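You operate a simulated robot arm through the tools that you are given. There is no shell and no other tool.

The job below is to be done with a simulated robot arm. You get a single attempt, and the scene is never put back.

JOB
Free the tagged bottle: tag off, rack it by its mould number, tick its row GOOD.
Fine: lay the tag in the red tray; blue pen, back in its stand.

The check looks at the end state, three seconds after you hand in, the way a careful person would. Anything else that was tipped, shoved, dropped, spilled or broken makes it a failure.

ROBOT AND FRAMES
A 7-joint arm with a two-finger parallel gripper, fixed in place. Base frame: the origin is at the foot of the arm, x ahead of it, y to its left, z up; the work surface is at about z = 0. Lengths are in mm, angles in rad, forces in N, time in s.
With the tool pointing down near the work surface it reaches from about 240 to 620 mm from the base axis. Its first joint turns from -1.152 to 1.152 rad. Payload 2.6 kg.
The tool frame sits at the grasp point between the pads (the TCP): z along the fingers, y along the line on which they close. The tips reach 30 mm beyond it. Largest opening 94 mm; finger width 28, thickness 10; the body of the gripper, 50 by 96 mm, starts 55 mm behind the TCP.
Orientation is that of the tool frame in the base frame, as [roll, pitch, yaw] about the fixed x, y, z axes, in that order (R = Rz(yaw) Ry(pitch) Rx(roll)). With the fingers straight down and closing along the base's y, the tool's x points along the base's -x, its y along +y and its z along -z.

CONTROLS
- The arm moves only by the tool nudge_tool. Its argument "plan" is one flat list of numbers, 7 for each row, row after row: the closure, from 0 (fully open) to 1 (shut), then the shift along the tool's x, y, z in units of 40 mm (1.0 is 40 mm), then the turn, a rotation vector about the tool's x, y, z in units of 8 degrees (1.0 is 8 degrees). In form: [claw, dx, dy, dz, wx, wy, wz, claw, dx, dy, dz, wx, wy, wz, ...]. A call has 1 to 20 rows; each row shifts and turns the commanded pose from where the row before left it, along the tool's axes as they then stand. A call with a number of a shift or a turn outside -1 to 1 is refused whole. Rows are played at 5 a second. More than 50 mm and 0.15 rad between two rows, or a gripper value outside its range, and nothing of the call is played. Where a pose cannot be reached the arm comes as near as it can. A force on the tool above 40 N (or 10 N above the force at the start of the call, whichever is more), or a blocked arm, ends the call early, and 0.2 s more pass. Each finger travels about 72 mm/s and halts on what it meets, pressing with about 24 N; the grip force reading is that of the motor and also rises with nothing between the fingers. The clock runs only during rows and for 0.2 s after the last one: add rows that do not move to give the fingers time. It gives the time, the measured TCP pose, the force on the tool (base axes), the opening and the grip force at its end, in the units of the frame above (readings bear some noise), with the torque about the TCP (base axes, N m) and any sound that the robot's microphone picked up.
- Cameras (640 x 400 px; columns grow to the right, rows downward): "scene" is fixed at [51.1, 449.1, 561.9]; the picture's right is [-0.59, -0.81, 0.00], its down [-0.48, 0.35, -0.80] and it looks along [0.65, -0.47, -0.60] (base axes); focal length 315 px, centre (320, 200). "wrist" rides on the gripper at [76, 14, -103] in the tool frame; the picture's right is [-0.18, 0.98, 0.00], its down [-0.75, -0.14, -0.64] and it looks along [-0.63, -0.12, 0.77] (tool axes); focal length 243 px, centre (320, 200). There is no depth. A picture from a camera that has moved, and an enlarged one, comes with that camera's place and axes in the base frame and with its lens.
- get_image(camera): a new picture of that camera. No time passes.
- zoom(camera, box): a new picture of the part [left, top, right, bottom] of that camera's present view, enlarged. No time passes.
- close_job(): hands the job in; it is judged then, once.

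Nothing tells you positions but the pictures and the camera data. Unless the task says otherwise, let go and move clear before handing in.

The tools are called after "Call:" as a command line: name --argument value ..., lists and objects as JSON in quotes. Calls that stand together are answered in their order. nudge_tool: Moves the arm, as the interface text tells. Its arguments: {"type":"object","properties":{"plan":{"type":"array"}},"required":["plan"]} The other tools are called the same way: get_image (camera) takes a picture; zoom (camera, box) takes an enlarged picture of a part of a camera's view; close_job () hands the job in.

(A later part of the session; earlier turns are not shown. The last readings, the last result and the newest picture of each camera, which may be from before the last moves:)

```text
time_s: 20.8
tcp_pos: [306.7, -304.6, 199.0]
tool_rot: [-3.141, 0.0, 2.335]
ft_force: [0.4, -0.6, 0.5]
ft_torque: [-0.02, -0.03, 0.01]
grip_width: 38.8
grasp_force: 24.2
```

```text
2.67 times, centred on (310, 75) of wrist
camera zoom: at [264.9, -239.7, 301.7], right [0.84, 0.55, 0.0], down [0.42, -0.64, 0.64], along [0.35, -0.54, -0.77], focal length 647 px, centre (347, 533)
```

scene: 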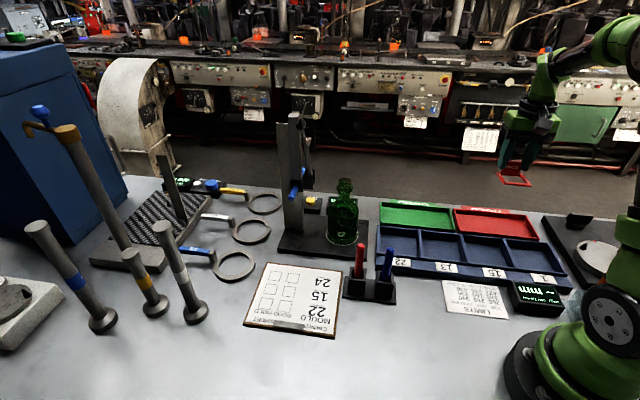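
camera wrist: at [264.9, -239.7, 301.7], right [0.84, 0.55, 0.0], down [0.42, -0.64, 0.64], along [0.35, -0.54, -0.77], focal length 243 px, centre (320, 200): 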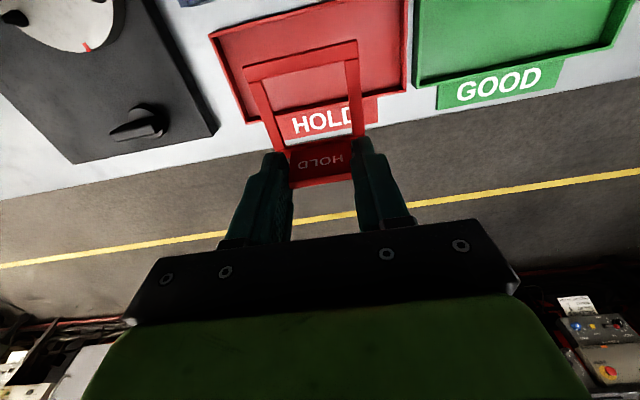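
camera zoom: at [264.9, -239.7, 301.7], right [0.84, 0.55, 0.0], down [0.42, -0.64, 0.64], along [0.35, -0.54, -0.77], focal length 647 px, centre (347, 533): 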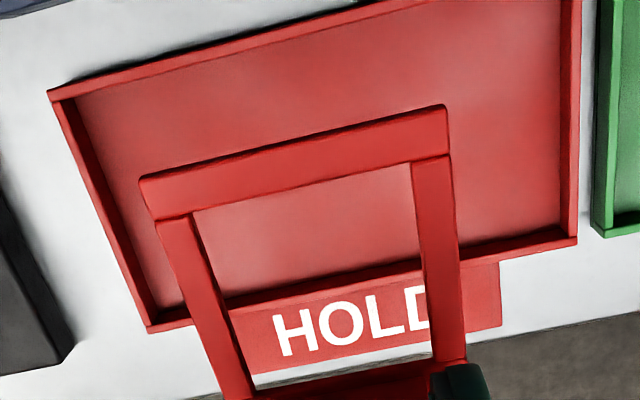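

The tray sits squarely under the collar. I'll lower to about z=58, with a 3 mm correction toward the tray's centre.

Call:
nudge_tool --plan '[0.8, 0.075, -0.04, 0.44, 0, 0, 0, 0.8, 0, 0, 0.44, 0, 0, 0, 0.8, 0, 0, 0.44, 0, 0, 0, 0.8, 0, 0, 0.44, 0, 0, 0, 0.8, 0, 0, 0.44, 0, 0, 0, 0.8, 0, 0, 0.44, 0, 0, 0, 0.8, 0, 0, 0.44, 0, 0, 0, 0.8, 0, 0, 0.44, 0, 0, 0, 0.8, 0, 0, 0, 0, 0, 0]'

Call:
get_image --camera "wrist"

Call:
zoom --camera "scene" --box '[430, 150, 570, 260]'

```text
time_s: 22.8
tcp_pos: [303.6, -302.7, 60.0]
tool_rot: [3.141, 0.0, 2.336]
ft_force: [0.2, -1.1, -0.1]
ft_torque: [0.01, 0.01, -0.03]
grip_width: 38.9
grasp_force: 23.8
```

```text
taken
camera wrist: at [261.9, -239.4, 161.6], right [0.84, 0.55, 0.0], down [0.42, -0.64, 0.64], along [0.35, -0.54, -0.77], focal length 243 px, centre (320, 200)
```

wrist: 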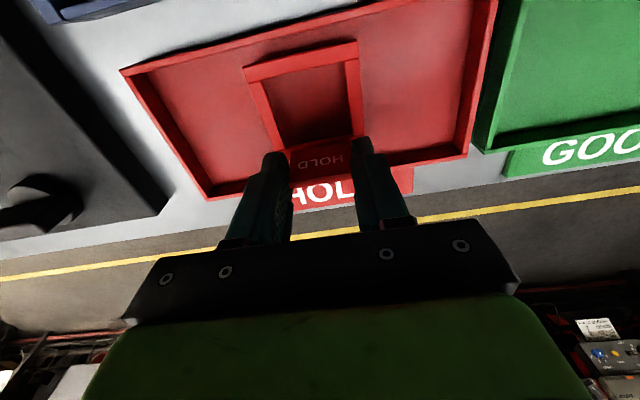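

```text
3.64 times, centred on (500, 205) of scene
camera zoom: at [51.1, 449.1, 561.9], right [-0.59, -0.81, 0.0], down [-0.48, 0.35, -0.8], along [0.65, -0.47, -0.6], focal length 1146 px, centre (-334, 182)
```

zoom: 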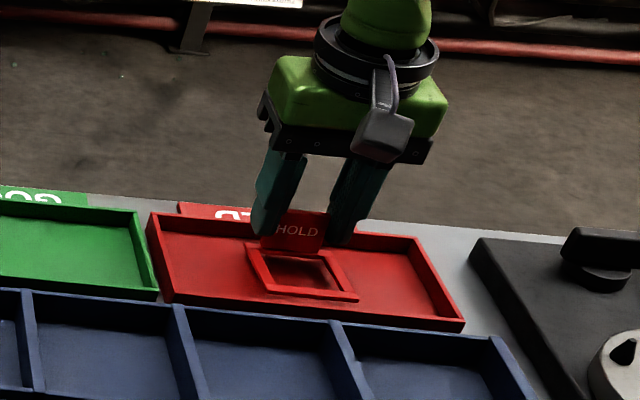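

Call:
zoom --camera "scene" --box '[485, 200, 540, 245]'

Call:
zoom --camera "wrist" --box '[220, 30, 400, 210]'

```text
8.89 times, centred on (512, 222) of scene
camera zoom: at [51.1, 449.1, 561.9], right [-0.59, -0.81, 0.0], down [-0.48, 0.35, -0.8], along [0.65, -0.47, -0.6], focal length 2802 px, centre (-1391, 0)
```

zoom: 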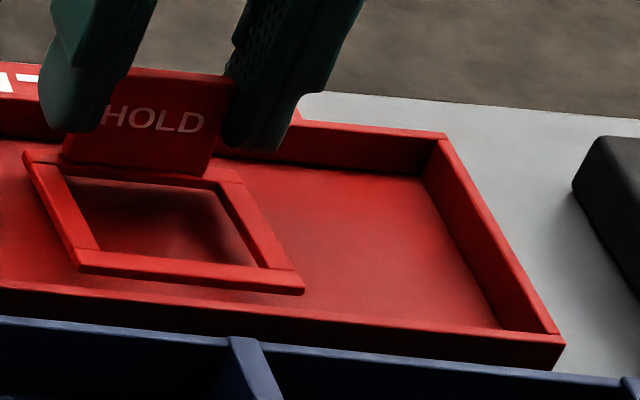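

```text
2.22 times, centred on (310, 120) of wrist
camera zoom: at [261.9, -239.4, 161.6], right [0.84, 0.55, 0.0], down [0.42, -0.64, 0.64], along [0.35, -0.54, -0.77], focal length 539 px, centre (342, 378)
```

zoom: 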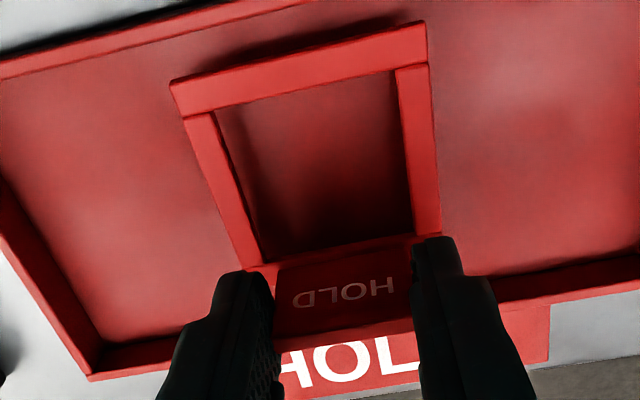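

Call:
nudge_tool --plan '[0.8, 0, 0, 0.05, 0, 0, 0, 0.8, 0, 0, 0.05, 0, 0, 0, 0.8, 0, 0, 0.05, 0, 0, 0, 0.8, 0, 0, 0, 0, 0, 0]'

Call:
zoom --camera "scene" --box '[485, 200, 540, 245]'

```text
time_s: 23.8
tcp_pos: [303.2, -304.4, 54.2]
tool_rot: [-3.14, -0.001, 2.335]
ft_force: [0.0, -0.1, 0.9]
ft_torque: [-0.07, 0.0, 0.04]
grip_width: 39.0
grasp_force: 24.2
```

```text
8.89 times, centred on (512, 222) of scene
camera zoom: at [51.1, 449.1, 561.9], right [-0.59, -0.81, 0.0], down [-0.48, 0.35, -0.8], along [0.65, -0.47, -0.6], focal length 2802 px, centre (-1391, 0)
```

zoom: 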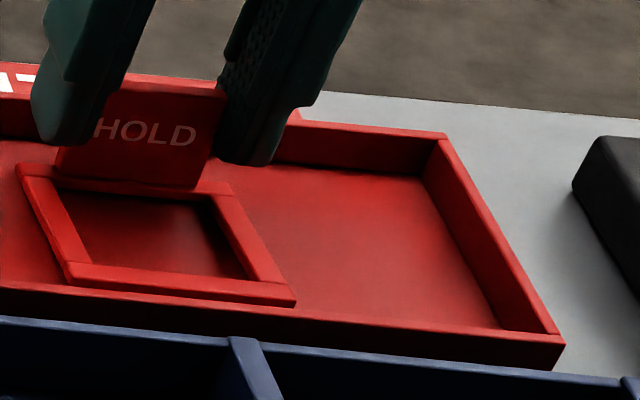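

Call:
nudge_tool --plan '[0.8, 0, 0, 0.03, 0, 0, 0, 0.8, 0, 0, 0.03, 0, 0, 0, 0.8, 0, 0, 0, 0, 0, 0]'

Call:
zoom --camera "scene" --box '[485, 200, 540, 245]'

Call:
zoom --camera "wrist" --box '[220, 30, 400, 210]'

```text
time_s: 24.6
tcp_pos: [304.9, -305.2, 52.3]
tool_rot: [3.141, 0.006, 2.336]
ft_force: [0.8, 0.6, 22.8]
ft_torque: [-0.07, -0.08, 0.02]
grip_width: 39.1
grasp_force: 23.6
```

```text
8.89 times, centred on (512, 222) of scene
camera zoom: at [51.1, 449.2, 561.9], right [-0.59, -0.81, 0.0], down [-0.48, 0.35, -0.8], along [0.65, -0.47, -0.6], focal length 2802 px, centre (-1391, 0)
```

zoom: 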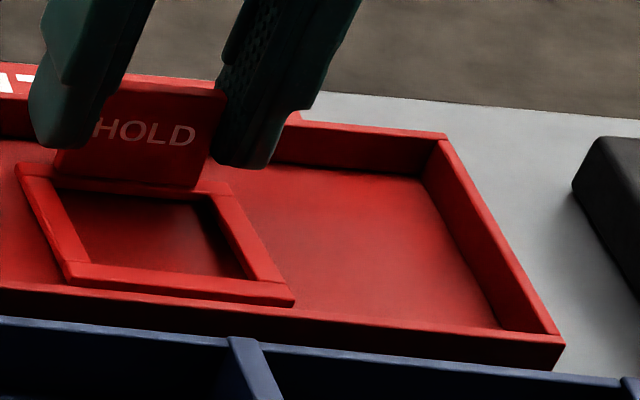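

```text
2.22 times, centred on (310, 120) of wrist
camera zoom: at [262.5, -239.8, 153.9], right [0.84, 0.55, 0.0], down [0.42, -0.64, 0.65], along [0.35, -0.54, -0.76], focal length 539 px, centre (342, 378)
```

zoom: 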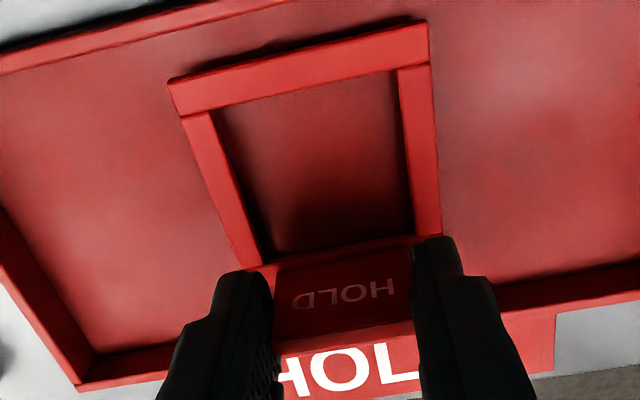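

The tag is on the tray floor: 22.8 N of upward contact. I'll ease off the pressure, open the fingers and rise straight up.

Call:
nudge_tool --plan '[0.8, 0, 0, -0.03, 0, 0, 0, 0.8, 0, 0, 0, 0, 0, 0, 0.5, 0, 0, 0, 0, 0, 0, 0.35, 0, 0, 0, 0, 0, 0, 0.3, 0, 0, 0, 0, 0, 0, 0.3, 0, 0, -0.3, 0, 0, 0, 0.3, 0, 0, -0.5, 0, 0, 0, 0.3, 0, 0, -0.8, 0, 0, 0, 0.3, 0, 0, -0.8, 0, 0, 0, 0.3, 0, 0, -0.8, 0, 0, 0, 0.3, 0, 0, 0, 0, 0, 0]'

Call:
get_image --camera "wrist"

Call:
zoom --camera "scene" --box '[430, 150, 570, 260]'

```text
time_s: 27.0
tcp_pos: [304.6, -301.3, 179.4]
tool_rot: [3.141, 0.0, 2.339]
ft_force: [-0.5, -0.7, 0.7]
ft_torque: [0.03, 0.01, 0.05]
grip_width: 66.0
grasp_force: 0.1
```

```text
taken
camera wrist: at [262.6, -236.6, 282.2], right [0.84, 0.55, 0.0], down [0.42, -0.64, 0.64], along [0.35, -0.54, -0.77], focal length 243 px, centre (320, 200)
```

wrist: 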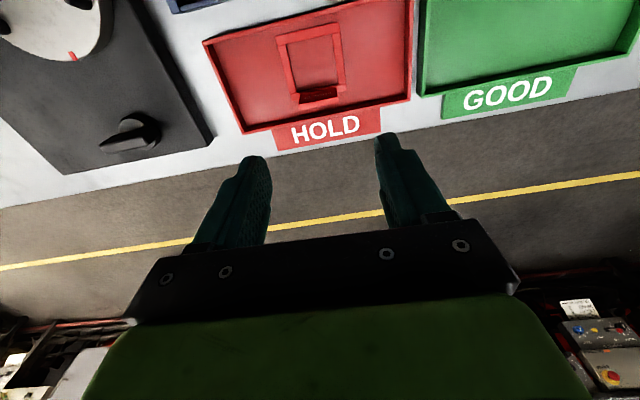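

```text
3.64 times, centred on (500, 205) of scene
camera zoom: at [51.1, 449.1, 561.9], right [-0.59, -0.81, 0.0], down [-0.48, 0.35, -0.8], along [0.65, -0.47, -0.6], focal length 1146 px, centre (-334, 182)
```

zoom: 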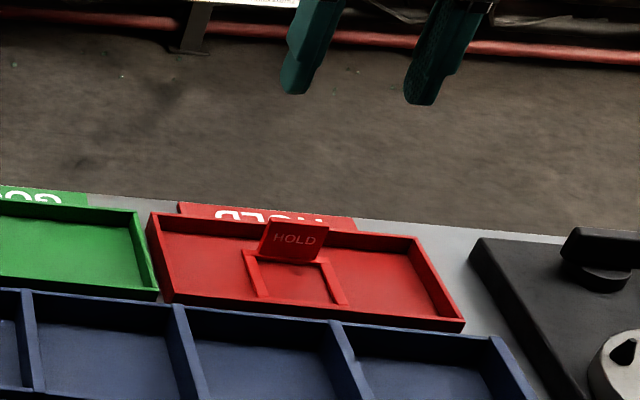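

The tag lies in the red tray. Now I'll study the bottle's profile to plan a safe grasp.

Call:
zoom --camera "scene" --box '[315, 170, 375, 250]'

Call:
zoom --camera "scene" --box '[325, 172, 365, 212]'

Call:
zoom --camera "scene" --box '[270, 170, 430, 270]'

```text
5.00 times, centred on (345, 210) of scene
camera zoom: at [51.1, 449.1, 561.9], right [-0.59, -0.81, 0.0], down [-0.48, 0.35, -0.8], along [0.65, -0.47, -0.6], focal length 1576 px, centre (195, 150)
```

zoom: 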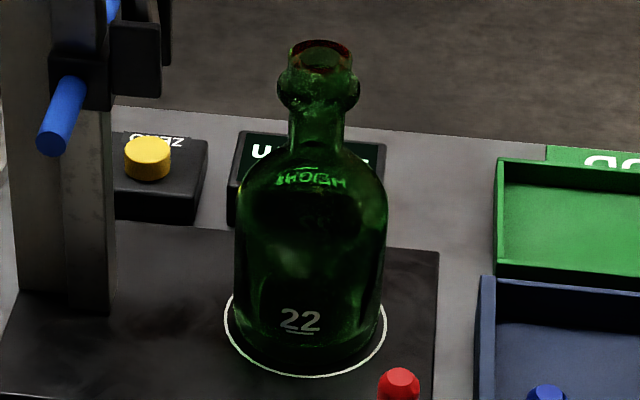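

```text
10.00 times, centred on (345, 192) of scene
camera zoom: at [51.1, 449.1, 561.9], right [-0.59, -0.81, 0.0], down [-0.48, 0.35, -0.8], along [0.65, -0.47, -0.6], focal length 3152 px, centre (70, 280)
```

zoom: 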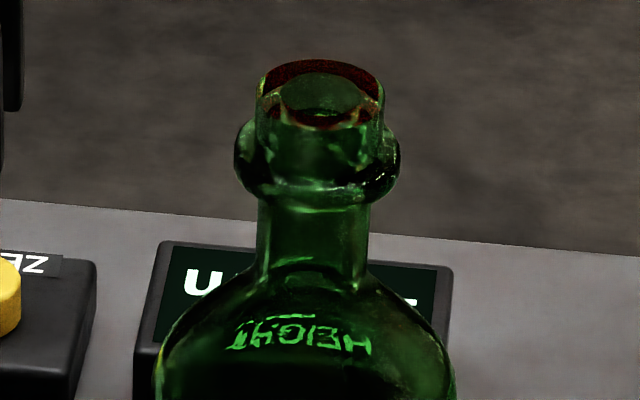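

```text
4.00 times, centred on (350, 220) of scene
camera zoom: at [51.1, 449.1, 561.9], right [-0.59, -0.81, 0.0], down [-0.48, 0.35, -0.8], along [0.65, -0.47, -0.6], focal length 1261 px, centre (200, 120)
```

zoom: 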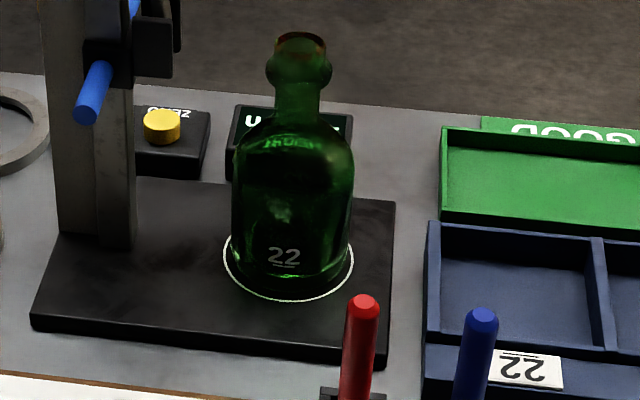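

The bottle's mouth is at about z=175, so a vertical body grip would put the palm onto the mouth. Instead I'll grip the neck bead (radius ~18 mm, z≈155) from straight above. I'll move over the bottle at height and refine the alignment.

Call:
nudge_tool --plan '[0.3, 0.21, 0.643, -0.134, 0, 0, 0, 0.3, 0.21, 0.643, -0.134, 0, 0, 0, 0.3, 0.21, 0.643, -0.134, 0, 0, 0, 0.3, 0.21, 0.643, -0.134, 0, 0, 0, 0.3, 0.21, 0.643, -0.134, 0, 0, 0, 0.3, 0.21, 0.643, -0.134, 0, 0, 0, 0.3, 0.21, 0.643, -0.134, 0, 0, 0, 0.3, 0.21, 0.643, -0.134, 0, 0, 0, 0.3, 0.21, 0.643, -0.134, 0, 0, 0, 0.3, 0.21, 0.643, -0.134, 0, 0, 0, 0.3, 0.21, 0.643, -0.134, 0, 0, 0, 0.3, 0.21, 0.643, -0.134, 0, 0, 0, 0.3, 0.21, 0.643, -0.134, 0, 0, 0, 0.3, 0.21, 0.643, -0.134, 0, 0, 0, 0.3, 0.21, 0.643, -0.134, 0, 0, 0, 0.3, 0, 0, 0, 0, 0, 0]'

Call:
get_image --camera "wrist"

Call:
zoom --camera "scene" --box '[270, 70, 430, 260]'

```text
time_s: 30.4
tcp_pos: [494.9, 53.8, 261.2]
tool_rot: [3.141, 0.0, 2.335]
ft_force: [-0.6, -0.3, 0.8]
ft_torque: [0.01, 0.0, 0.03]
grip_width: 65.8
grasp_force: 0.0
```

```text
taken
camera wrist: at [452.3, 118.7, 363.0], right [0.84, 0.55, 0.0], down [0.42, -0.64, 0.64], along [0.35, -0.54, -0.77], focal length 243 px, centre (320, 200)
```

wrist: 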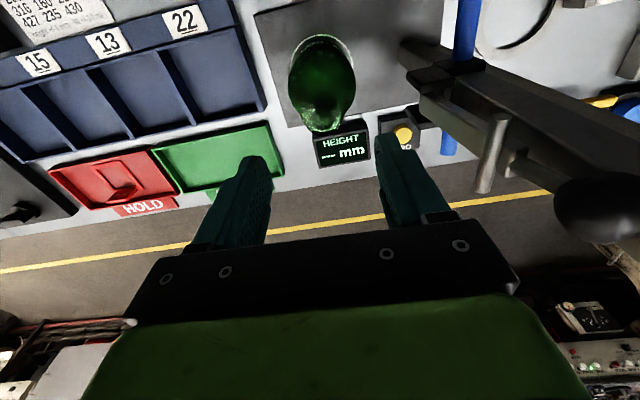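

```text
2.11 times, centred on (350, 165) of scene
camera zoom: at [51.1, 449.2, 561.9], right [-0.59, -0.81, 0.0], down [-0.48, 0.35, -0.8], along [0.65, -0.47, -0.6], focal length 664 px, centre (257, 274)
```

zoom: 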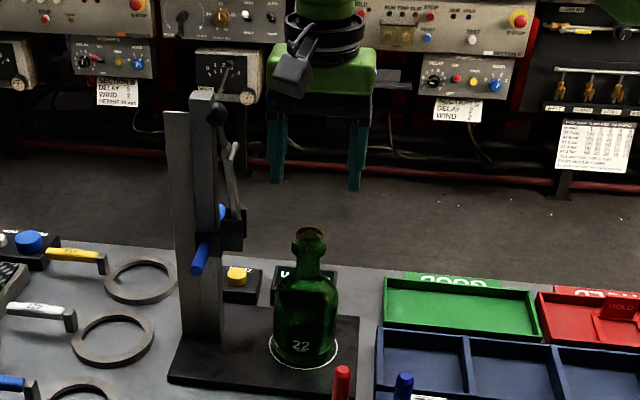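

Call:
zoom --camera "wrist" --box '[270, 20, 370, 140]'

Call:
zoom --camera "scene" --box '[310, 90, 390, 230]'

```text
3.33 times, centred on (320, 80) of wrist
camera zoom: at [452.3, 118.7, 363.0], right [0.84, 0.55, 0.0], down [0.42, -0.64, 0.64], along [0.35, -0.54, -0.77], focal length 809 px, centre (320, 600)
```

zoom: 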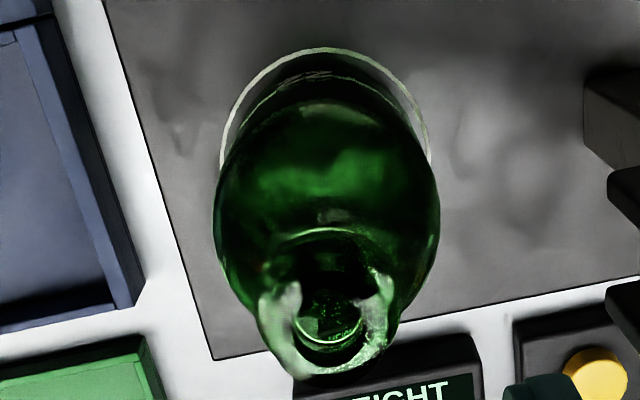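

```text
2.86 times, centred on (350, 160) of scene
camera zoom: at [51.1, 449.2, 561.9], right [-0.59, -0.81, 0.0], down [-0.48, 0.35, -0.8], along [0.65, -0.47, -0.6], focal length 901 px, centre (234, 314)
```

zoom: 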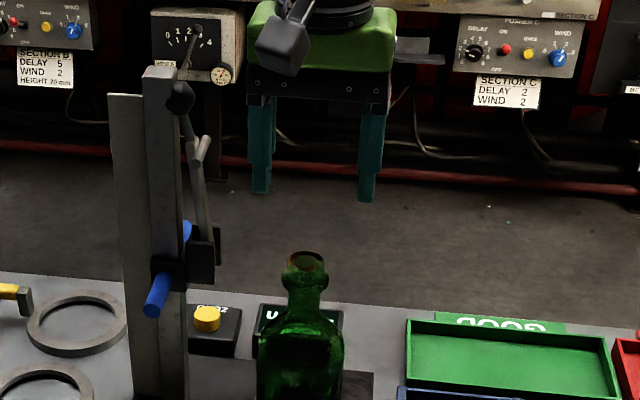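

The bottle axis is about 2 mm off the gripper centre. I'll correct that and lower until the fingertips are at the estimated mouth height (z≈175), to calibrate against the scene view.

Call:
nudge_tool --plan '[0.3, 0.04, 0.06, 0.35, 0, 0, 0, 0.3, 0, 0, 0.35, 0, 0, 0, 0.3, 0, 0, 0.35, 0, 0, 0, 0.3, 0, 0, 0.35, 0, 0, 0, 0.3, 0, 0, 0, 0, 0, 0]'

Call:
zoom --camera "wrist" --box '[220, 20, 420, 220]'

Call:
zoom --camera "scene" --box '[315, 140, 375, 210]'

```text
time_s: 31.6
tcp_pos: [495.9, 56.5, 204.1]
tool_rot: [-3.141, -0.001, 2.334]
ft_force: [0.9, -0.6, -0.3]
ft_torque: [0.0, -0.02, 0.0]
grip_width: 65.6
grasp_force: 0.0
```

```text
2.00 times, centred on (320, 120) of wrist
camera zoom: at [453.1, 120.8, 306.4], right [0.84, 0.55, 0.0], down [0.42, -0.64, 0.64], along [0.35, -0.54, -0.77], focal length 485 px, centre (320, 360)
```

zoom: 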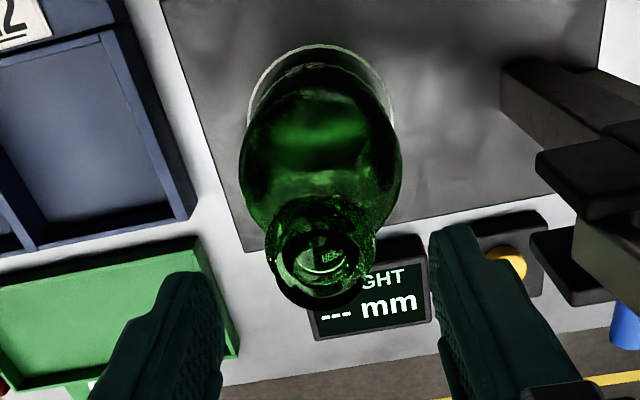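

```text
5.71 times, centred on (345, 175) of scene
camera zoom: at [51.1, 449.1, 561.9], right [-0.59, -0.81, 0.0], down [-0.48, 0.35, -0.8], along [0.65, -0.47, -0.6], focal length 1801 px, centre (177, 343)
```

zoom: 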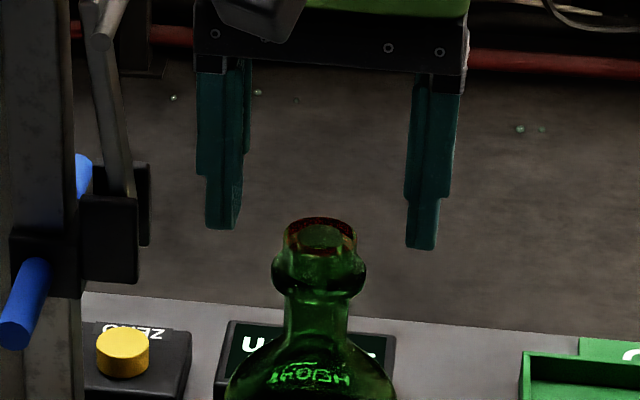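

The fingers straddle the neck evenly. Pads centred at z≈156 will cover the bead either way, so I'll lower to there and check.

Call:
nudge_tool --plan '[0.3, 0, 0, 0.3, 0, 0, 0, 0.3, 0, 0, 0.3, 0, 0, 0, 0.3, 0, 0, 0.3, 0, 0, 0, 0.3, 0, 0, 0.3, 0, 0, 0, 0.3, 0, 0, 0, 0, 0, 0]'

Call:
zoom --camera "wrist" --box '[220, 40, 420, 240]'

Call:
zoom --camera "scene" --box '[315, 150, 375, 220]'

```text
time_s: 32.8
tcp_pos: [495.4, 58.0, 156.5]
tool_rot: [3.141, -0.001, 2.336]
ft_force: [-0.7, -0.2, 0.1]
ft_torque: [0.0, 0.0, -0.02]
grip_width: 65.8
grasp_force: 0.0
```

```text
2.00 times, centred on (320, 140) of wrist
camera zoom: at [453.9, 122.1, 259.9], right [0.84, 0.55, 0.0], down [0.42, -0.64, 0.64], along [0.35, -0.54, -0.77], focal length 485 px, centre (320, 320)
```

zoom: 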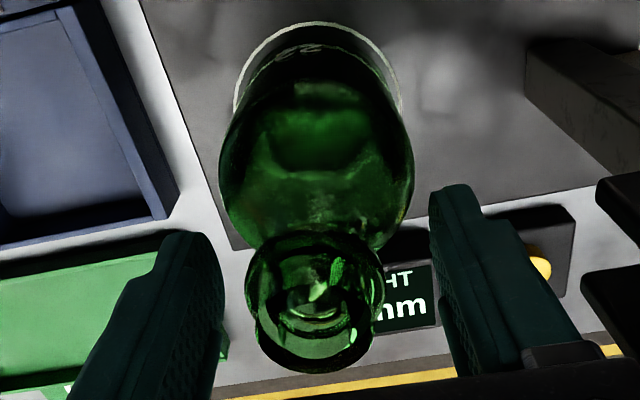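

```text
5.71 times, centred on (345, 185) of scene
camera zoom: at [51.1, 449.1, 561.9], right [-0.59, -0.81, 0.0], down [-0.48, 0.35, -0.8], along [0.65, -0.47, -0.6], focal length 1801 px, centre (177, 286)
```

zoom: 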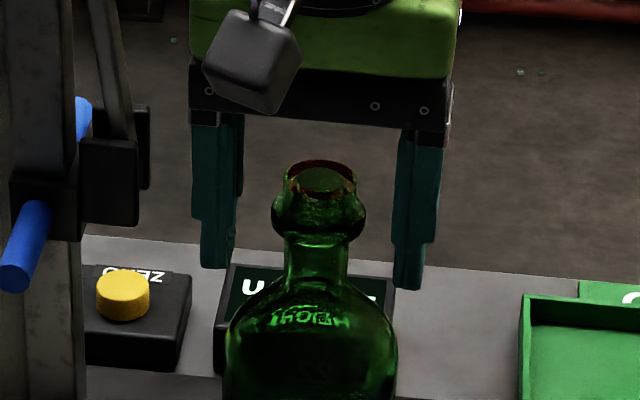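

The pads straddle the bead with good palm clearance. Closing on the bead now.

Call:
nudge_tool --plan '[0.42, 0, 0, 0, 0, 0, 0, 0.52, 0, 0, 0, 0, 0, 0, 0.57, 0, 0, 0, 0, 0, 0, 0.6, 0, 0, 0, 0, 0, 0, 0.65, 0, 0, 0, 0, 0, 0, 0.75, 0, 0, 0, 0, 0, 0, 0.85, 0, 0, 0, 0, 0, 0, 0.85, 0, 0, 0, 0, 0, 0]'

Call:
zoom --camera "wrist" --box '[220, 40, 420, 240]'

Call:
zoom --camera "scene" --box '[315, 150, 385, 250]'

```text
time_s: 34.6
tcp_pos: [494.9, 57.1, 157.9]
tool_rot: [3.141, 0.001, 2.335]
ft_force: [-1.9, -0.6, 0.1]
ft_torque: [-0.11, 0.01, 0.02]
grip_width: 37.5
grasp_force: 24.3
```

```text
2.00 times, centred on (320, 140) of wrist
camera zoom: at [453.9, 121.9, 260.2], right [0.84, 0.55, 0.0], down [0.42, -0.64, 0.64], along [0.35, -0.54, -0.77], focal length 485 px, centre (320, 320)
```

zoom: 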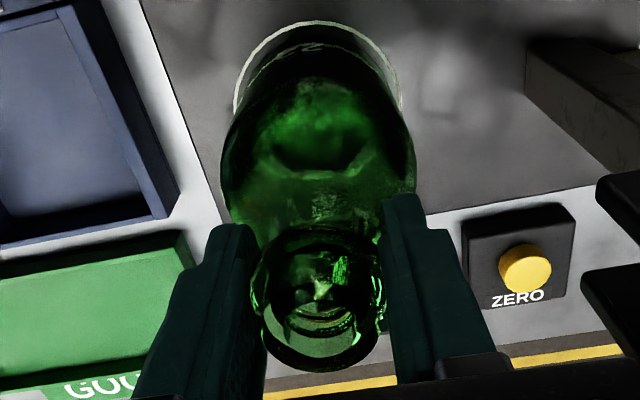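

```text
4.00 times, centred on (350, 200) of scene
camera zoom: at [51.1, 449.1, 561.9], right [-0.59, -0.81, 0.0], down [-0.48, 0.35, -0.8], along [0.65, -0.47, -0.6], focal length 1261 px, centre (200, 200)
```

zoom: 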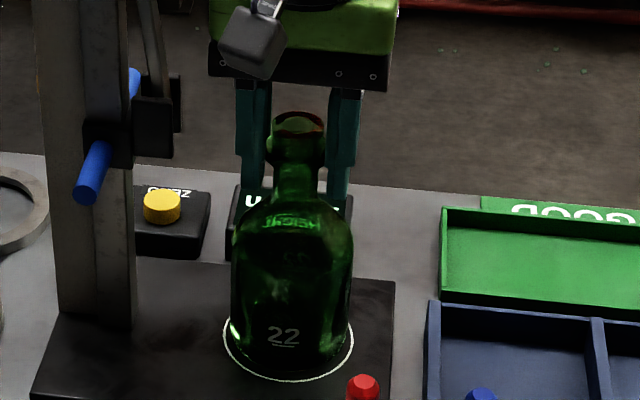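

Bead gripped at 37.5 mm, matching the estimated 37 mm diameter. A slow lift of about 12 mm to test the hold.

Call:
nudge_tool --plan '[0.85, 0, 0, -0.05, 0, 0, 0, 0.85, 0, 0, -0.1, 0, 0, 0, 0.85, 0, 0, -0.1, 0, 0, 0, 0.85, 0, 0, -0.05, 0, 0, 0, 0.85, 0, 0, 0, 0, 0, 0, 0.85, 0, 0, 0, 0, 0, 0]'

Call:
zoom --camera "wrist" --box '[220, 40, 420, 240]'

Call:
zoom --camera "scene" --box '[315, 150, 385, 250]'

```text
time_s: 36.0
tcp_pos: [495.5, 57.4, 168.1]
tool_rot: [3.14, 0.0, 2.337]
ft_force: [-0.7, -0.2, -3.4]
ft_torque: [0.0, -0.03, 0.04]
grip_width: 37.8
grasp_force: 24.5
```

```text
2.00 times, centred on (320, 140) of wrist
camera zoom: at [454.5, 121.8, 271.9], right [0.84, 0.55, 0.0], down [0.42, -0.64, 0.64], along [0.35, -0.54, -0.77], focal length 485 px, centre (320, 320)
```

zoom: 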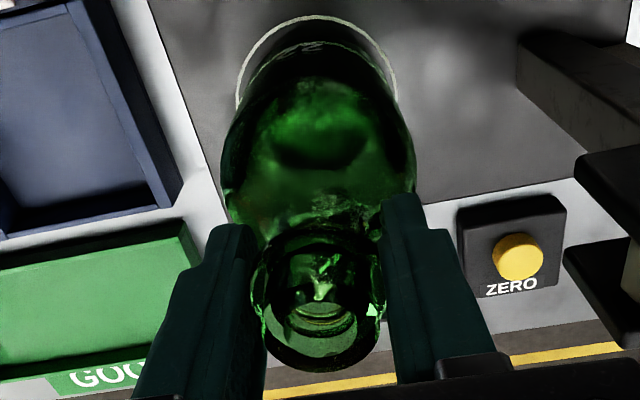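

```text
4.00 times, centred on (350, 200) of scene
camera zoom: at [51.2, 449.1, 561.9], right [-0.59, -0.81, 0.0], down [-0.48, 0.35, -0.8], along [0.65, -0.47, -0.6], focal length 1261 px, centre (200, 200)
```

zoom: 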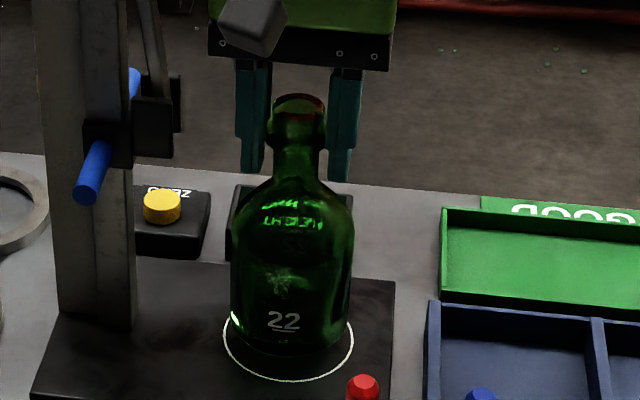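

The bottle is held securely, weighing about 3.4 N and hanging upright. I'll raise it well above the rack rim, then carry it smoothly to above bay 22 at about (383, -28).

Call:
nudge_tool --plan '[0.85, 0, 0, -0.15, 0, 0, 0, 0.85, 0, 0, -0.3, 0, 0, 0, 0.85, 0, 0, -0.3, 0, 0, 0, 0.85, 0, 0, -0.3, 0, 0, 0, 0.85, 0, 0, -0.25, 0, 0, 0, 0.85, 0, 0, -0.13, 0, 0, 0, 0.85, 0.016, -0.14, 0, 0, 0, 0, 0.85, 0.033, -0.28, 0, 0, 0, 0, 0.85, 0.049, -0.42, 0, 0, 0, 0, 0.85, 0.057, -0.49, 0, 0, 0, 0, 0.85, 0.057, -0.49, 0, 0, 0, 0, 0.85, 0.057, -0.49, 0, 0, 0, 0, 0.85, 0.049, -0.42, 0, 0, 0, 0, 0.85, 0.041, -0.35, 0, 0, 0, 0, 0.85, 0.029, -0.25, 0, 0, 0, 0, 0.85, 0.02, -0.18, 0, 0, 0, 0, 0.85, 0, 0, 0, 0, 0, 0, 0.85, 0, 0, 0, 0, 0, 0]'

Call:
get_image --camera "wrist"

Call:
zoom --camera "scene" --box '[330, 130, 490, 290]'

```text
time_s: 39.8
tcp_pos: [383.8, -28.8, 226.6]
tool_rot: [-3.141, -0.002, 2.336]
ft_force: [0.5, 0.3, -2.9]
ft_torque: [0.01, 0.02, -0.01]
grip_width: 37.7
grasp_force: 24.3
```

```text
taken
camera wrist: at [341.9, 36.1, 329.0], right [0.84, 0.55, 0.0], down [0.42, -0.64, 0.64], along [0.35, -0.54, -0.77], focal length 243 px, centre (320, 200)
```

wrist: 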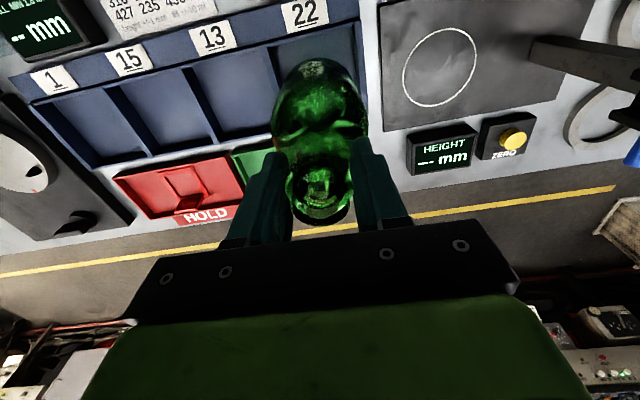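

```text
2.50 times, centred on (410, 210) of scene
camera zoom: at [51.2, 449.1, 561.9], right [-0.59, -0.81, 0.0], down [-0.48, 0.35, -0.8], along [0.65, -0.47, -0.6], focal length 788 px, centre (95, 175)
```

zoom: 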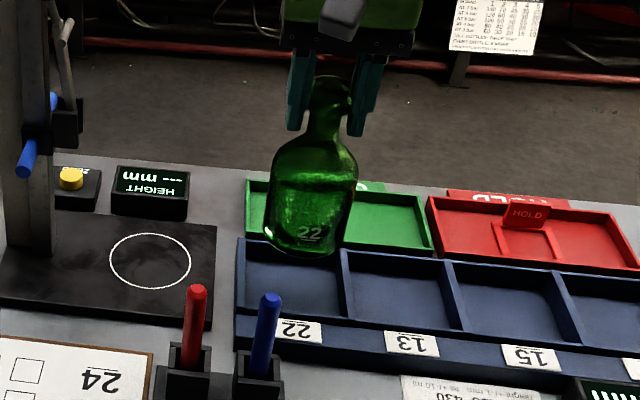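

Call:
zoom --camera "wrist" --box '[170, 0, 390, 170]'

Call:
zoom --camera "scene" --box '[370, 140, 450, 280]'

```text
2.35 times, centred on (280, 85) of wrist
camera zoom: at [341.9, 36.1, 329.0], right [0.84, 0.55, 0.0], down [0.42, -0.64, 0.64], along [0.35, -0.54, -0.77], focal length 571 px, centre (414, 471)
```

zoom: 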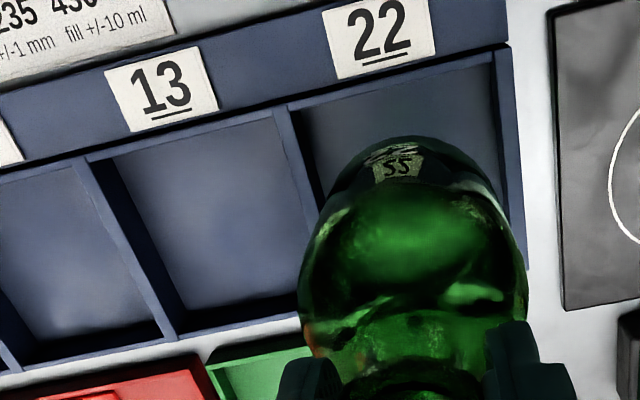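

```text
2.86 times, centred on (410, 210) of scene
camera zoom: at [51.2, 449.1, 561.9], right [-0.59, -0.81, 0.0], down [-0.48, 0.35, -0.8], along [0.65, -0.47, -0.6], focal length 901 px, centre (63, 171)
```

zoom: 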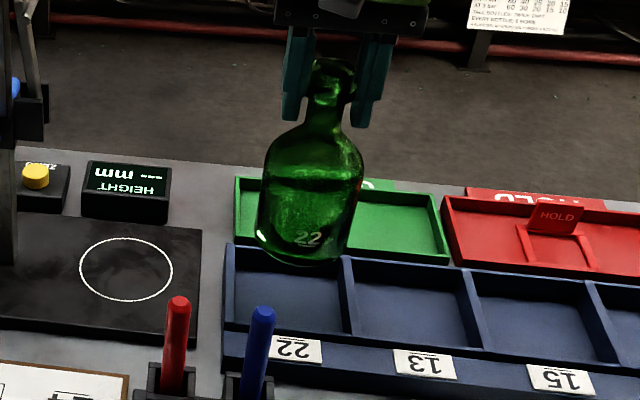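

The bottle is nearly centred over bay 22. I'll make a 2 mm correction and lower to about z=164.

Call:
nudge_tool --plan '[0.85, 0.03, -0.03, 0.1, 0, 0, 0, 0.85, 0.02, -0.02, 0.2, 0, 0, 0, 0.85, 0, 0, 0.25, 0, 0, 0, 0.85, 0, 0, 0.3, 0, 0, 0, 0.85, 0, 0, 0.25, 0, 0, 0, 0.85, 0, 0, 0.2, 0, 0, 0, 0.85, 0, 0, 0.15, 0, 0, 0, 0.85, 0, 0, 0.1, 0, 0, 0, 0.85, 0, 0, 0, 0, 0, 0, 0.85, 0, 0, 0, 0, 0, 0]'

Call:
get_image --camera "wrist"

Call:
zoom --camera "scene" --box '[360, 180, 450, 280]'

```text
time_s: 42.0
tcp_pos: [379.1, -29.6, 164.3]
tool_rot: [3.141, 0.0, 2.335]
ft_force: [-0.8, 0.2, -3.1]
ft_torque: [0.06, 0.03, 0.0]
grip_width: 37.6
grasp_force: 24.1
```

```text
taken
camera wrist: at [338.0, 36.3, 266.5], right [0.84, 0.55, 0.0], down [0.42, -0.64, 0.64], along [0.35, -0.54, -0.77], focal length 243 px, centre (320, 200)
```

wrist: 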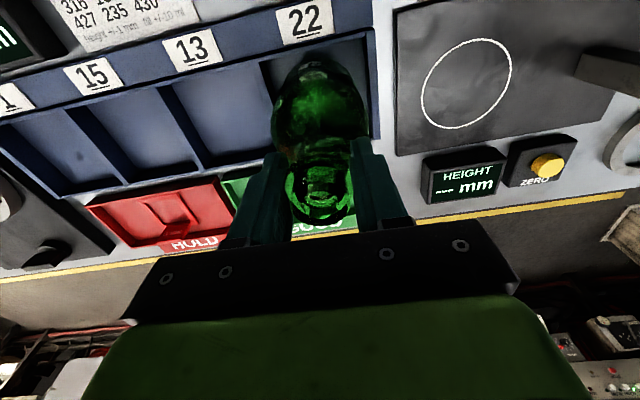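

```text
4.00 times, centred on (405, 230) of scene
camera zoom: at [51.2, 449.1, 561.9], right [-0.59, -0.81, 0.0], down [-0.48, 0.35, -0.8], along [0.65, -0.47, -0.6], focal length 1261 px, centre (-20, 80)
```

zoom: 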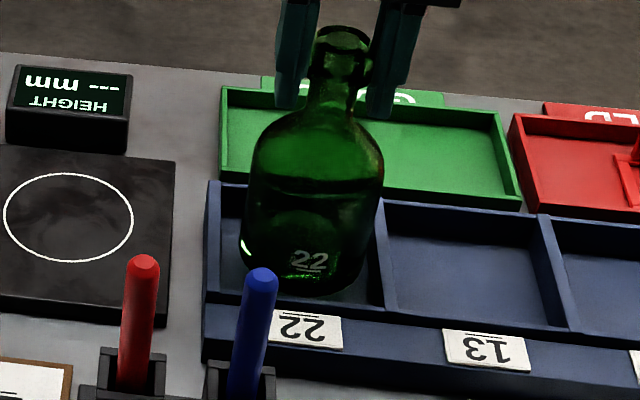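

Call:
zoom --camera "wrist" --box '[220, 0, 400, 160]'

Call:
zoom --camera "scene" --box '[375, 225, 430, 275]'

```text
2.50 times, centred on (310, 80) of wrist
camera zoom: at [338.0, 36.3, 266.5], right [0.84, 0.55, 0.0], down [0.42, -0.64, 0.64], along [0.35, -0.54, -0.77], focal length 606 px, centre (345, 500)
```

zoom: 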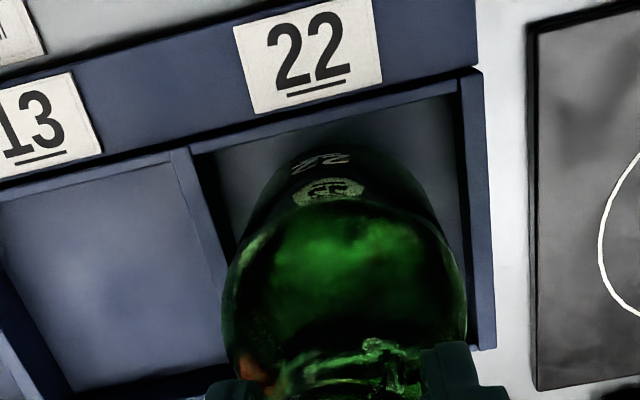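

```text
8.00 times, centred on (402, 250) of scene
camera zoom: at [51.2, 449.1, 561.9], right [-0.59, -0.81, 0.0], down [-0.48, 0.35, -0.8], along [0.65, -0.47, -0.6], focal length 2522 px, centre (-340, -200)
```

zoom: 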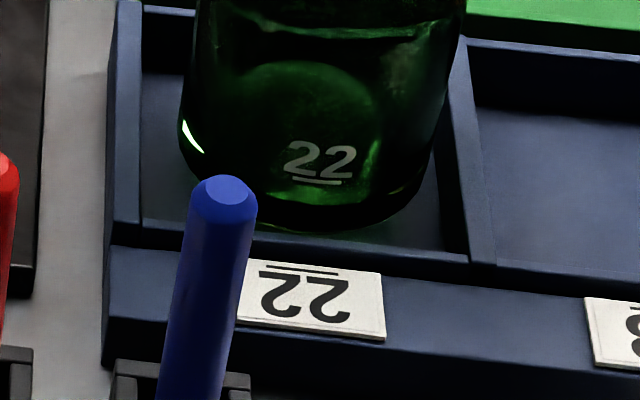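

The bottle has about 7–8 mm clearance to every wall of bay 22. I'll lower gently until it touches down.

Call:
nudge_tool --plan '[0.85, 0, 0, 0.05, 0, 0, 0, 0.85, 0, 0, 0.05, 0, 0, 0, 0.85, 0, 0, 0.05, 0, 0, 0, 0.85, 0, 0, 0, 0, 0, 0]'

```text
time_s: 43.0
tcp_pos: [380.2, -27.8, 158.2]
tool_rot: [-3.141, 0.0, 2.336]
ft_force: [0.5, 1.2, -3.1]
ft_torque: [0.0, -0.03, 0.01]
grip_width: 37.8
grasp_force: 24.2
```

Still carrying the full weight, so there's no contact yet. I'll continue in small steps.

Call:
nudge_tool --plan '[0.85, 0, 0, 0.04, 0, 0, 0, 0.85, 0, 0, 0.04, 0, 0, 0, 0.85, 0, 0, 0, 0, 0, 0]'

```text
time_s: 43.8
tcp_pos: [381.4, -27.7, 154.5]
tool_rot: [3.141, -0.002, 2.335]
ft_force: [1.0, -0.2, -3.5]
ft_torque: [0.01, 0.02, 0.0]
grip_width: 37.6
grasp_force: 24.2
```

Call:
nudge_tool --plan '[0.85, 0, 0, 0.03, 0, 0, 0, 0.85, 0, 0, 0.03, 0, 0, 0, 0.85, 0, 0, 0, 0, 0, 0]'

Call:
zoom --camera "scene" --box '[375, 225, 430, 275]'

```text
time_s: 44.6
tcp_pos: [379.7, -27.8, 152.3]
tool_rot: [3.141, -0.001, 2.336]
ft_force: [0.3, -0.4, -3.2]
ft_torque: [-0.02, -0.01, 0.02]
grip_width: 37.8
grasp_force: 24.1
```

```text
8.00 times, centred on (402, 250) of scene
camera zoom: at [51.2, 449.1, 561.9], right [-0.59, -0.81, 0.0], down [-0.48, 0.35, -0.8], along [0.65, -0.47, -0.6], focal length 2522 px, centre (-340, -200)
```

zoom: 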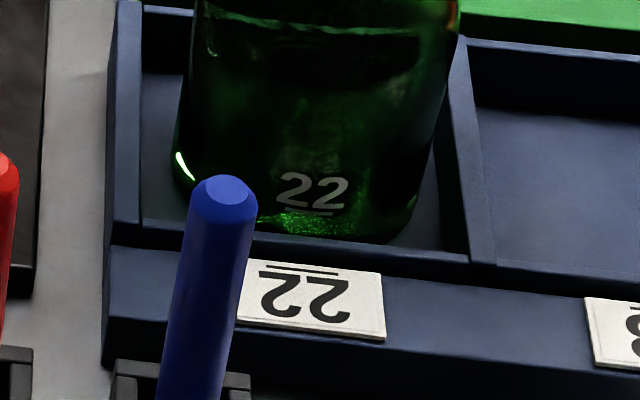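

Call:
nudge_tool --plan '[0.85, 0, 0, 0.03, 0, 0, 0, 0.85, 0, 0, 0.03, 0, 0, 0, 0.85, 0, 0, 0, 0, 0, 0]'

```text
time_s: 45.4
tcp_pos: [380.1, -28.6, 150.5]
tool_rot: [3.14, 0.001, 2.335]
ft_force: [-6.3, 0.5, 13.5]
ft_torque: [0.22, 0.48, 0.05]
grip_width: 37.7
grasp_force: 23.7
```

Touchdown: the force went to +13.5 N. I'll back off under 1 mm, check, and then release.

Call:
nudge_tool --plan '[0.85, 0, 0, -0.02, 0, 0, 0, 0.85, 0, 0, 0, 0, 0, 0]'

Call:
zoom --camera "scene" --box '[360, 180, 450, 280]'

Call:
zoom --camera "wrist" --box '[220, 0, 420, 240]'

```text
time_s: 46.0
tcp_pos: [381.5, -28.2, 149.1]
tool_rot: [-3.14, 0.0, 2.336]
ft_force: [-2.3, -0.2, 5.8]
ft_torque: [0.13, 0.03, 0.02]
grip_width: 37.6
grasp_force: 24.1
```

```text
4.00 times, centred on (405, 230) of scene
camera zoom: at [51.1, 449.1, 562.0], right [-0.59, -0.81, 0.0], down [-0.48, 0.35, -0.8], along [0.65, -0.47, -0.6], focal length 1261 px, centre (-20, 80)
```

zoom: 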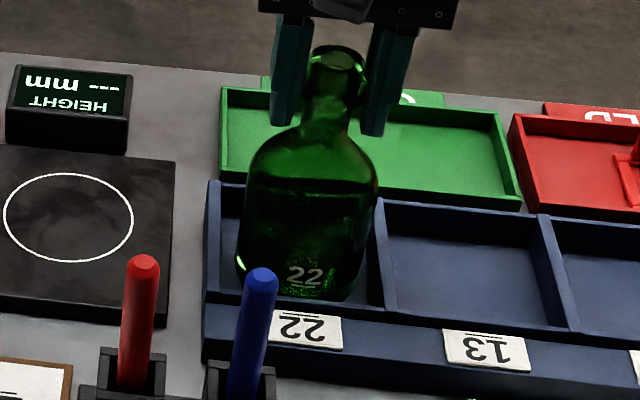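

```text
1.67 times, centred on (320, 120) of wrist
camera zoom: at [338.9, 36.4, 253.0], right [0.84, 0.55, 0.0], down [0.42, -0.64, 0.64], along [0.35, -0.54, -0.77], focal length 404 px, centre (320, 333)
```

zoom: 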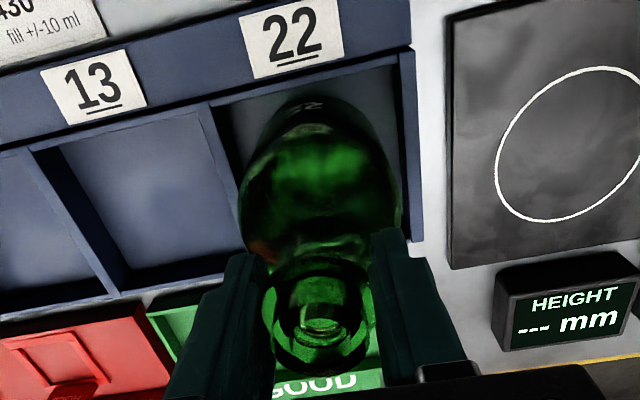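

Call:
nudge_tool --plan '[0.85, 0, 0, -0.015, 0, 0, 0, 0.85, 0, 0, 0, 0, 0, 0, 0.85, 0, 0, 0, 0, 0, 0]'

```text
time_s: 46.8
tcp_pos: [380.3, -29.4, 151.0]
tool_rot: [-3.141, -0.001, 2.336]
ft_force: [0.1, 0.1, -4.1]
ft_torque: [-0.02, 0.02, -0.02]
grip_width: 37.8
grasp_force: 24.1
```

Call:
nudge_tool --plan '[0.85, 0, 0, 0.009, 0, 0, 0, 0.85, 0, 0, 0, 0, 0, 0, 0.58, 0, 0, 0, 0, 0, 0, 0.54, 0, 0, 0, 0, 0, 0, 0.48, 0, 0, 0, 0, 0, 0, 0.4, 0, 0, 0, 0, 0, 0, 0.3, 0, 0, 0, 0, 0, 0, 0.3, 0, 0, 0, 0, 0, 0]'

Call:
zoom --camera "scene" --box '[360, 180, 450, 280]'

Call:
zoom --camera "wrist" --box '[220, 0, 420, 240]'

```text
time_s: 48.6
tcp_pos: [380.6, -28.7, 151.3]
tool_rot: [3.141, -0.001, 2.335]
ft_force: [0.3, -0.2, 0.3]
ft_torque: [-0.01, 0.01, 0.03]
grip_width: 65.6
grasp_force: 0.1
```

```text
4.00 times, centred on (405, 230) of scene
camera zoom: at [51.1, 449.1, 561.9], right [-0.59, -0.81, 0.0], down [-0.48, 0.35, -0.8], along [0.65, -0.47, -0.6], focal length 1261 px, centre (-20, 80)
```

zoom: 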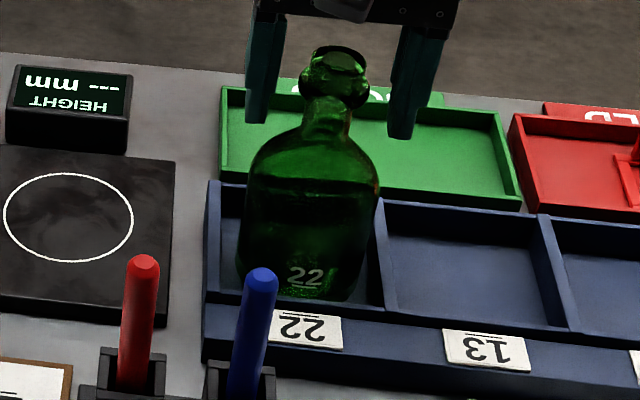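

```text
1.67 times, centred on (320, 120) of wrist
camera zoom: at [338.6, 36.2, 253.3], right [0.84, 0.55, 0.0], down [0.42, -0.64, 0.64], along [0.35, -0.54, -0.77], focal length 404 px, centre (320, 333)
```

zoom: 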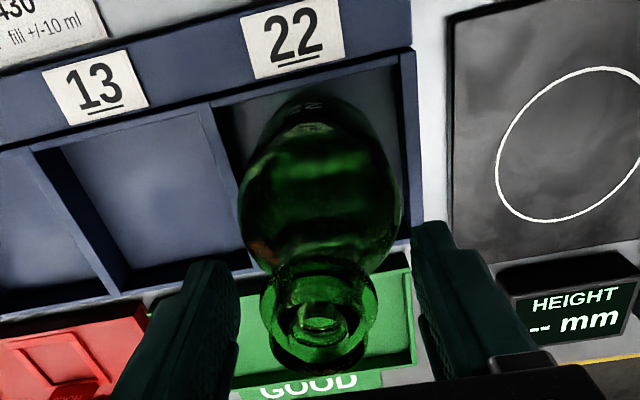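

The bottle is released and standing in bay 22. I'll rise straight up, clear of the neck.

Call:
nudge_tool --plan '[0.3, 0, 0, -0.25, 0, 0, 0, 0.3, 0, 0, -0.4, 0, 0, 0, 0.3, 0, 0, -0.6, 0, 0, 0, 0.3, 0, 0, -0.7, 0, 0, 0, 0.3, 0, 0, -0.8, 0, 0, 0, 0.3, 0, 0, 0, 0, 0, 0]'

Call:
get_image --camera "wrist"

Call:
get_image --camera "scene"

```text
time_s: 50.0
tcp_pos: [381.8, -29.2, 259.9]
tool_rot: [-3.14, 0.0, 2.335]
ft_force: [0.2, 0.5, -0.5]
ft_torque: [0.0, 0.01, 0.01]
grip_width: 65.8
grasp_force: 0.1
```

```text
taken
camera wrist: at [339.9, 35.5, 363.9], right [0.84, 0.55, 0.0], down [0.42, -0.64, 0.64], along [0.35, -0.54, -0.77], focal length 243 px, centre (320, 200)
```

wrist: 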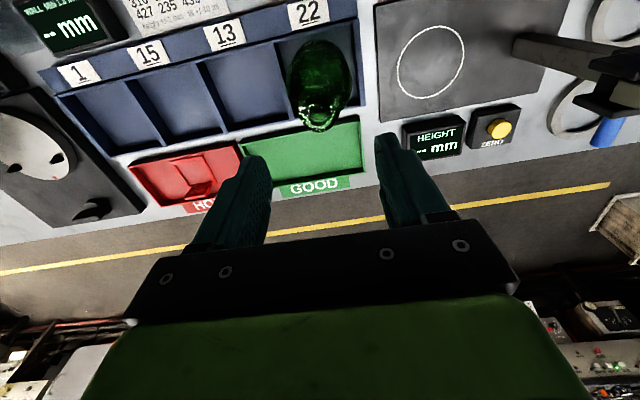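

```text
taken
```

scene: 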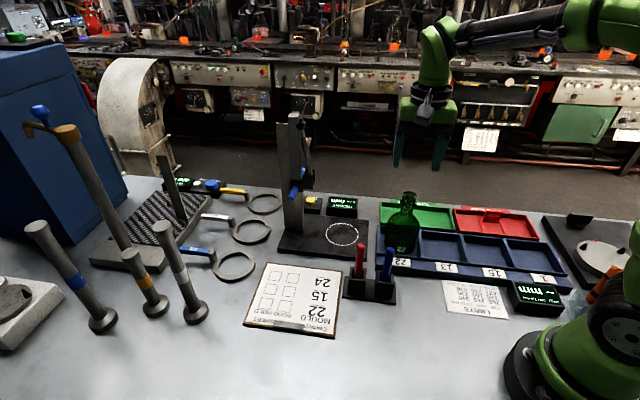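

The bottle is racked. Next I'll move over toward the pen stand and sheet, turning the wrist back to a neutral yaw, to measure the blue pen and the GOOD box of row 22.

Call:
nudge_tool --plan '[0.3, 0.666, 0.333, 0.107, 0, 0, 0, 0.3, 0.666, 0.333, 0.107, 0, 0, 0, 0.3, 0.666, 0.333, 0.107, 0, 0, 0, 0.3, 0.666, 0.333, 0.107, 0, 0, 0, 0.3, 0.666, 0.333, 0.107, 0, 0, 0, 0.3, 0.666, 0.333, 0.107, 0, 0, 0, 0.3, 0.666, 0.333, 0.107, 0, 0, 0, 0.3, 0, 0, 0, 0, 0, -0.963, 0.3, 0, 0, 0, 0, 0, -0.963, 0.3, 0, 0, 0, 0, 0, -0.963, 0.3, 0, 0, 0, 0, 0, -0.963, 0.3, 0, 0, 0, 0, 0, -0.963, 0.3, 0, 0, 0, 0, 0, -0.963, 0.3, 0, 0, 0, 0, 0, 0]'

Call:
get_image --camera "wrist"

```text
time_s: 53.0
tcp_pos: [319.5, 169.9, 230.9]
tool_rot: [3.141, 0.0, -3.14]
ft_force: [0.0, 0.3, 0.7]
ft_torque: [0.02, 0.02, -0.01]
grip_width: 65.6
grasp_force: 0.1
```

```text
taken
camera wrist: at [243.5, 184.7, 333.6], right [0.18, 0.98, 0.0], down [0.75, -0.14, 0.64], along [0.63, -0.12, -0.77], focal length 243 px, centre (320, 200)
```

wrist: 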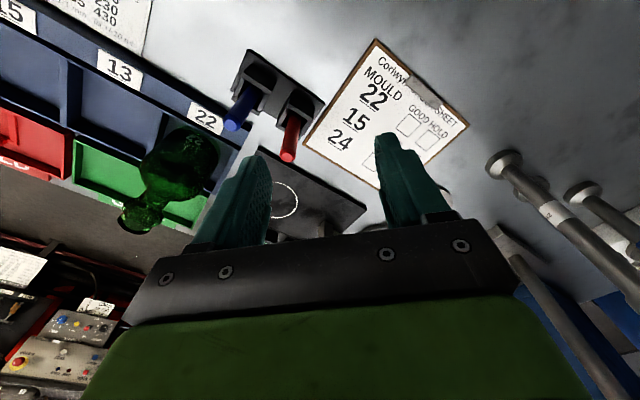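

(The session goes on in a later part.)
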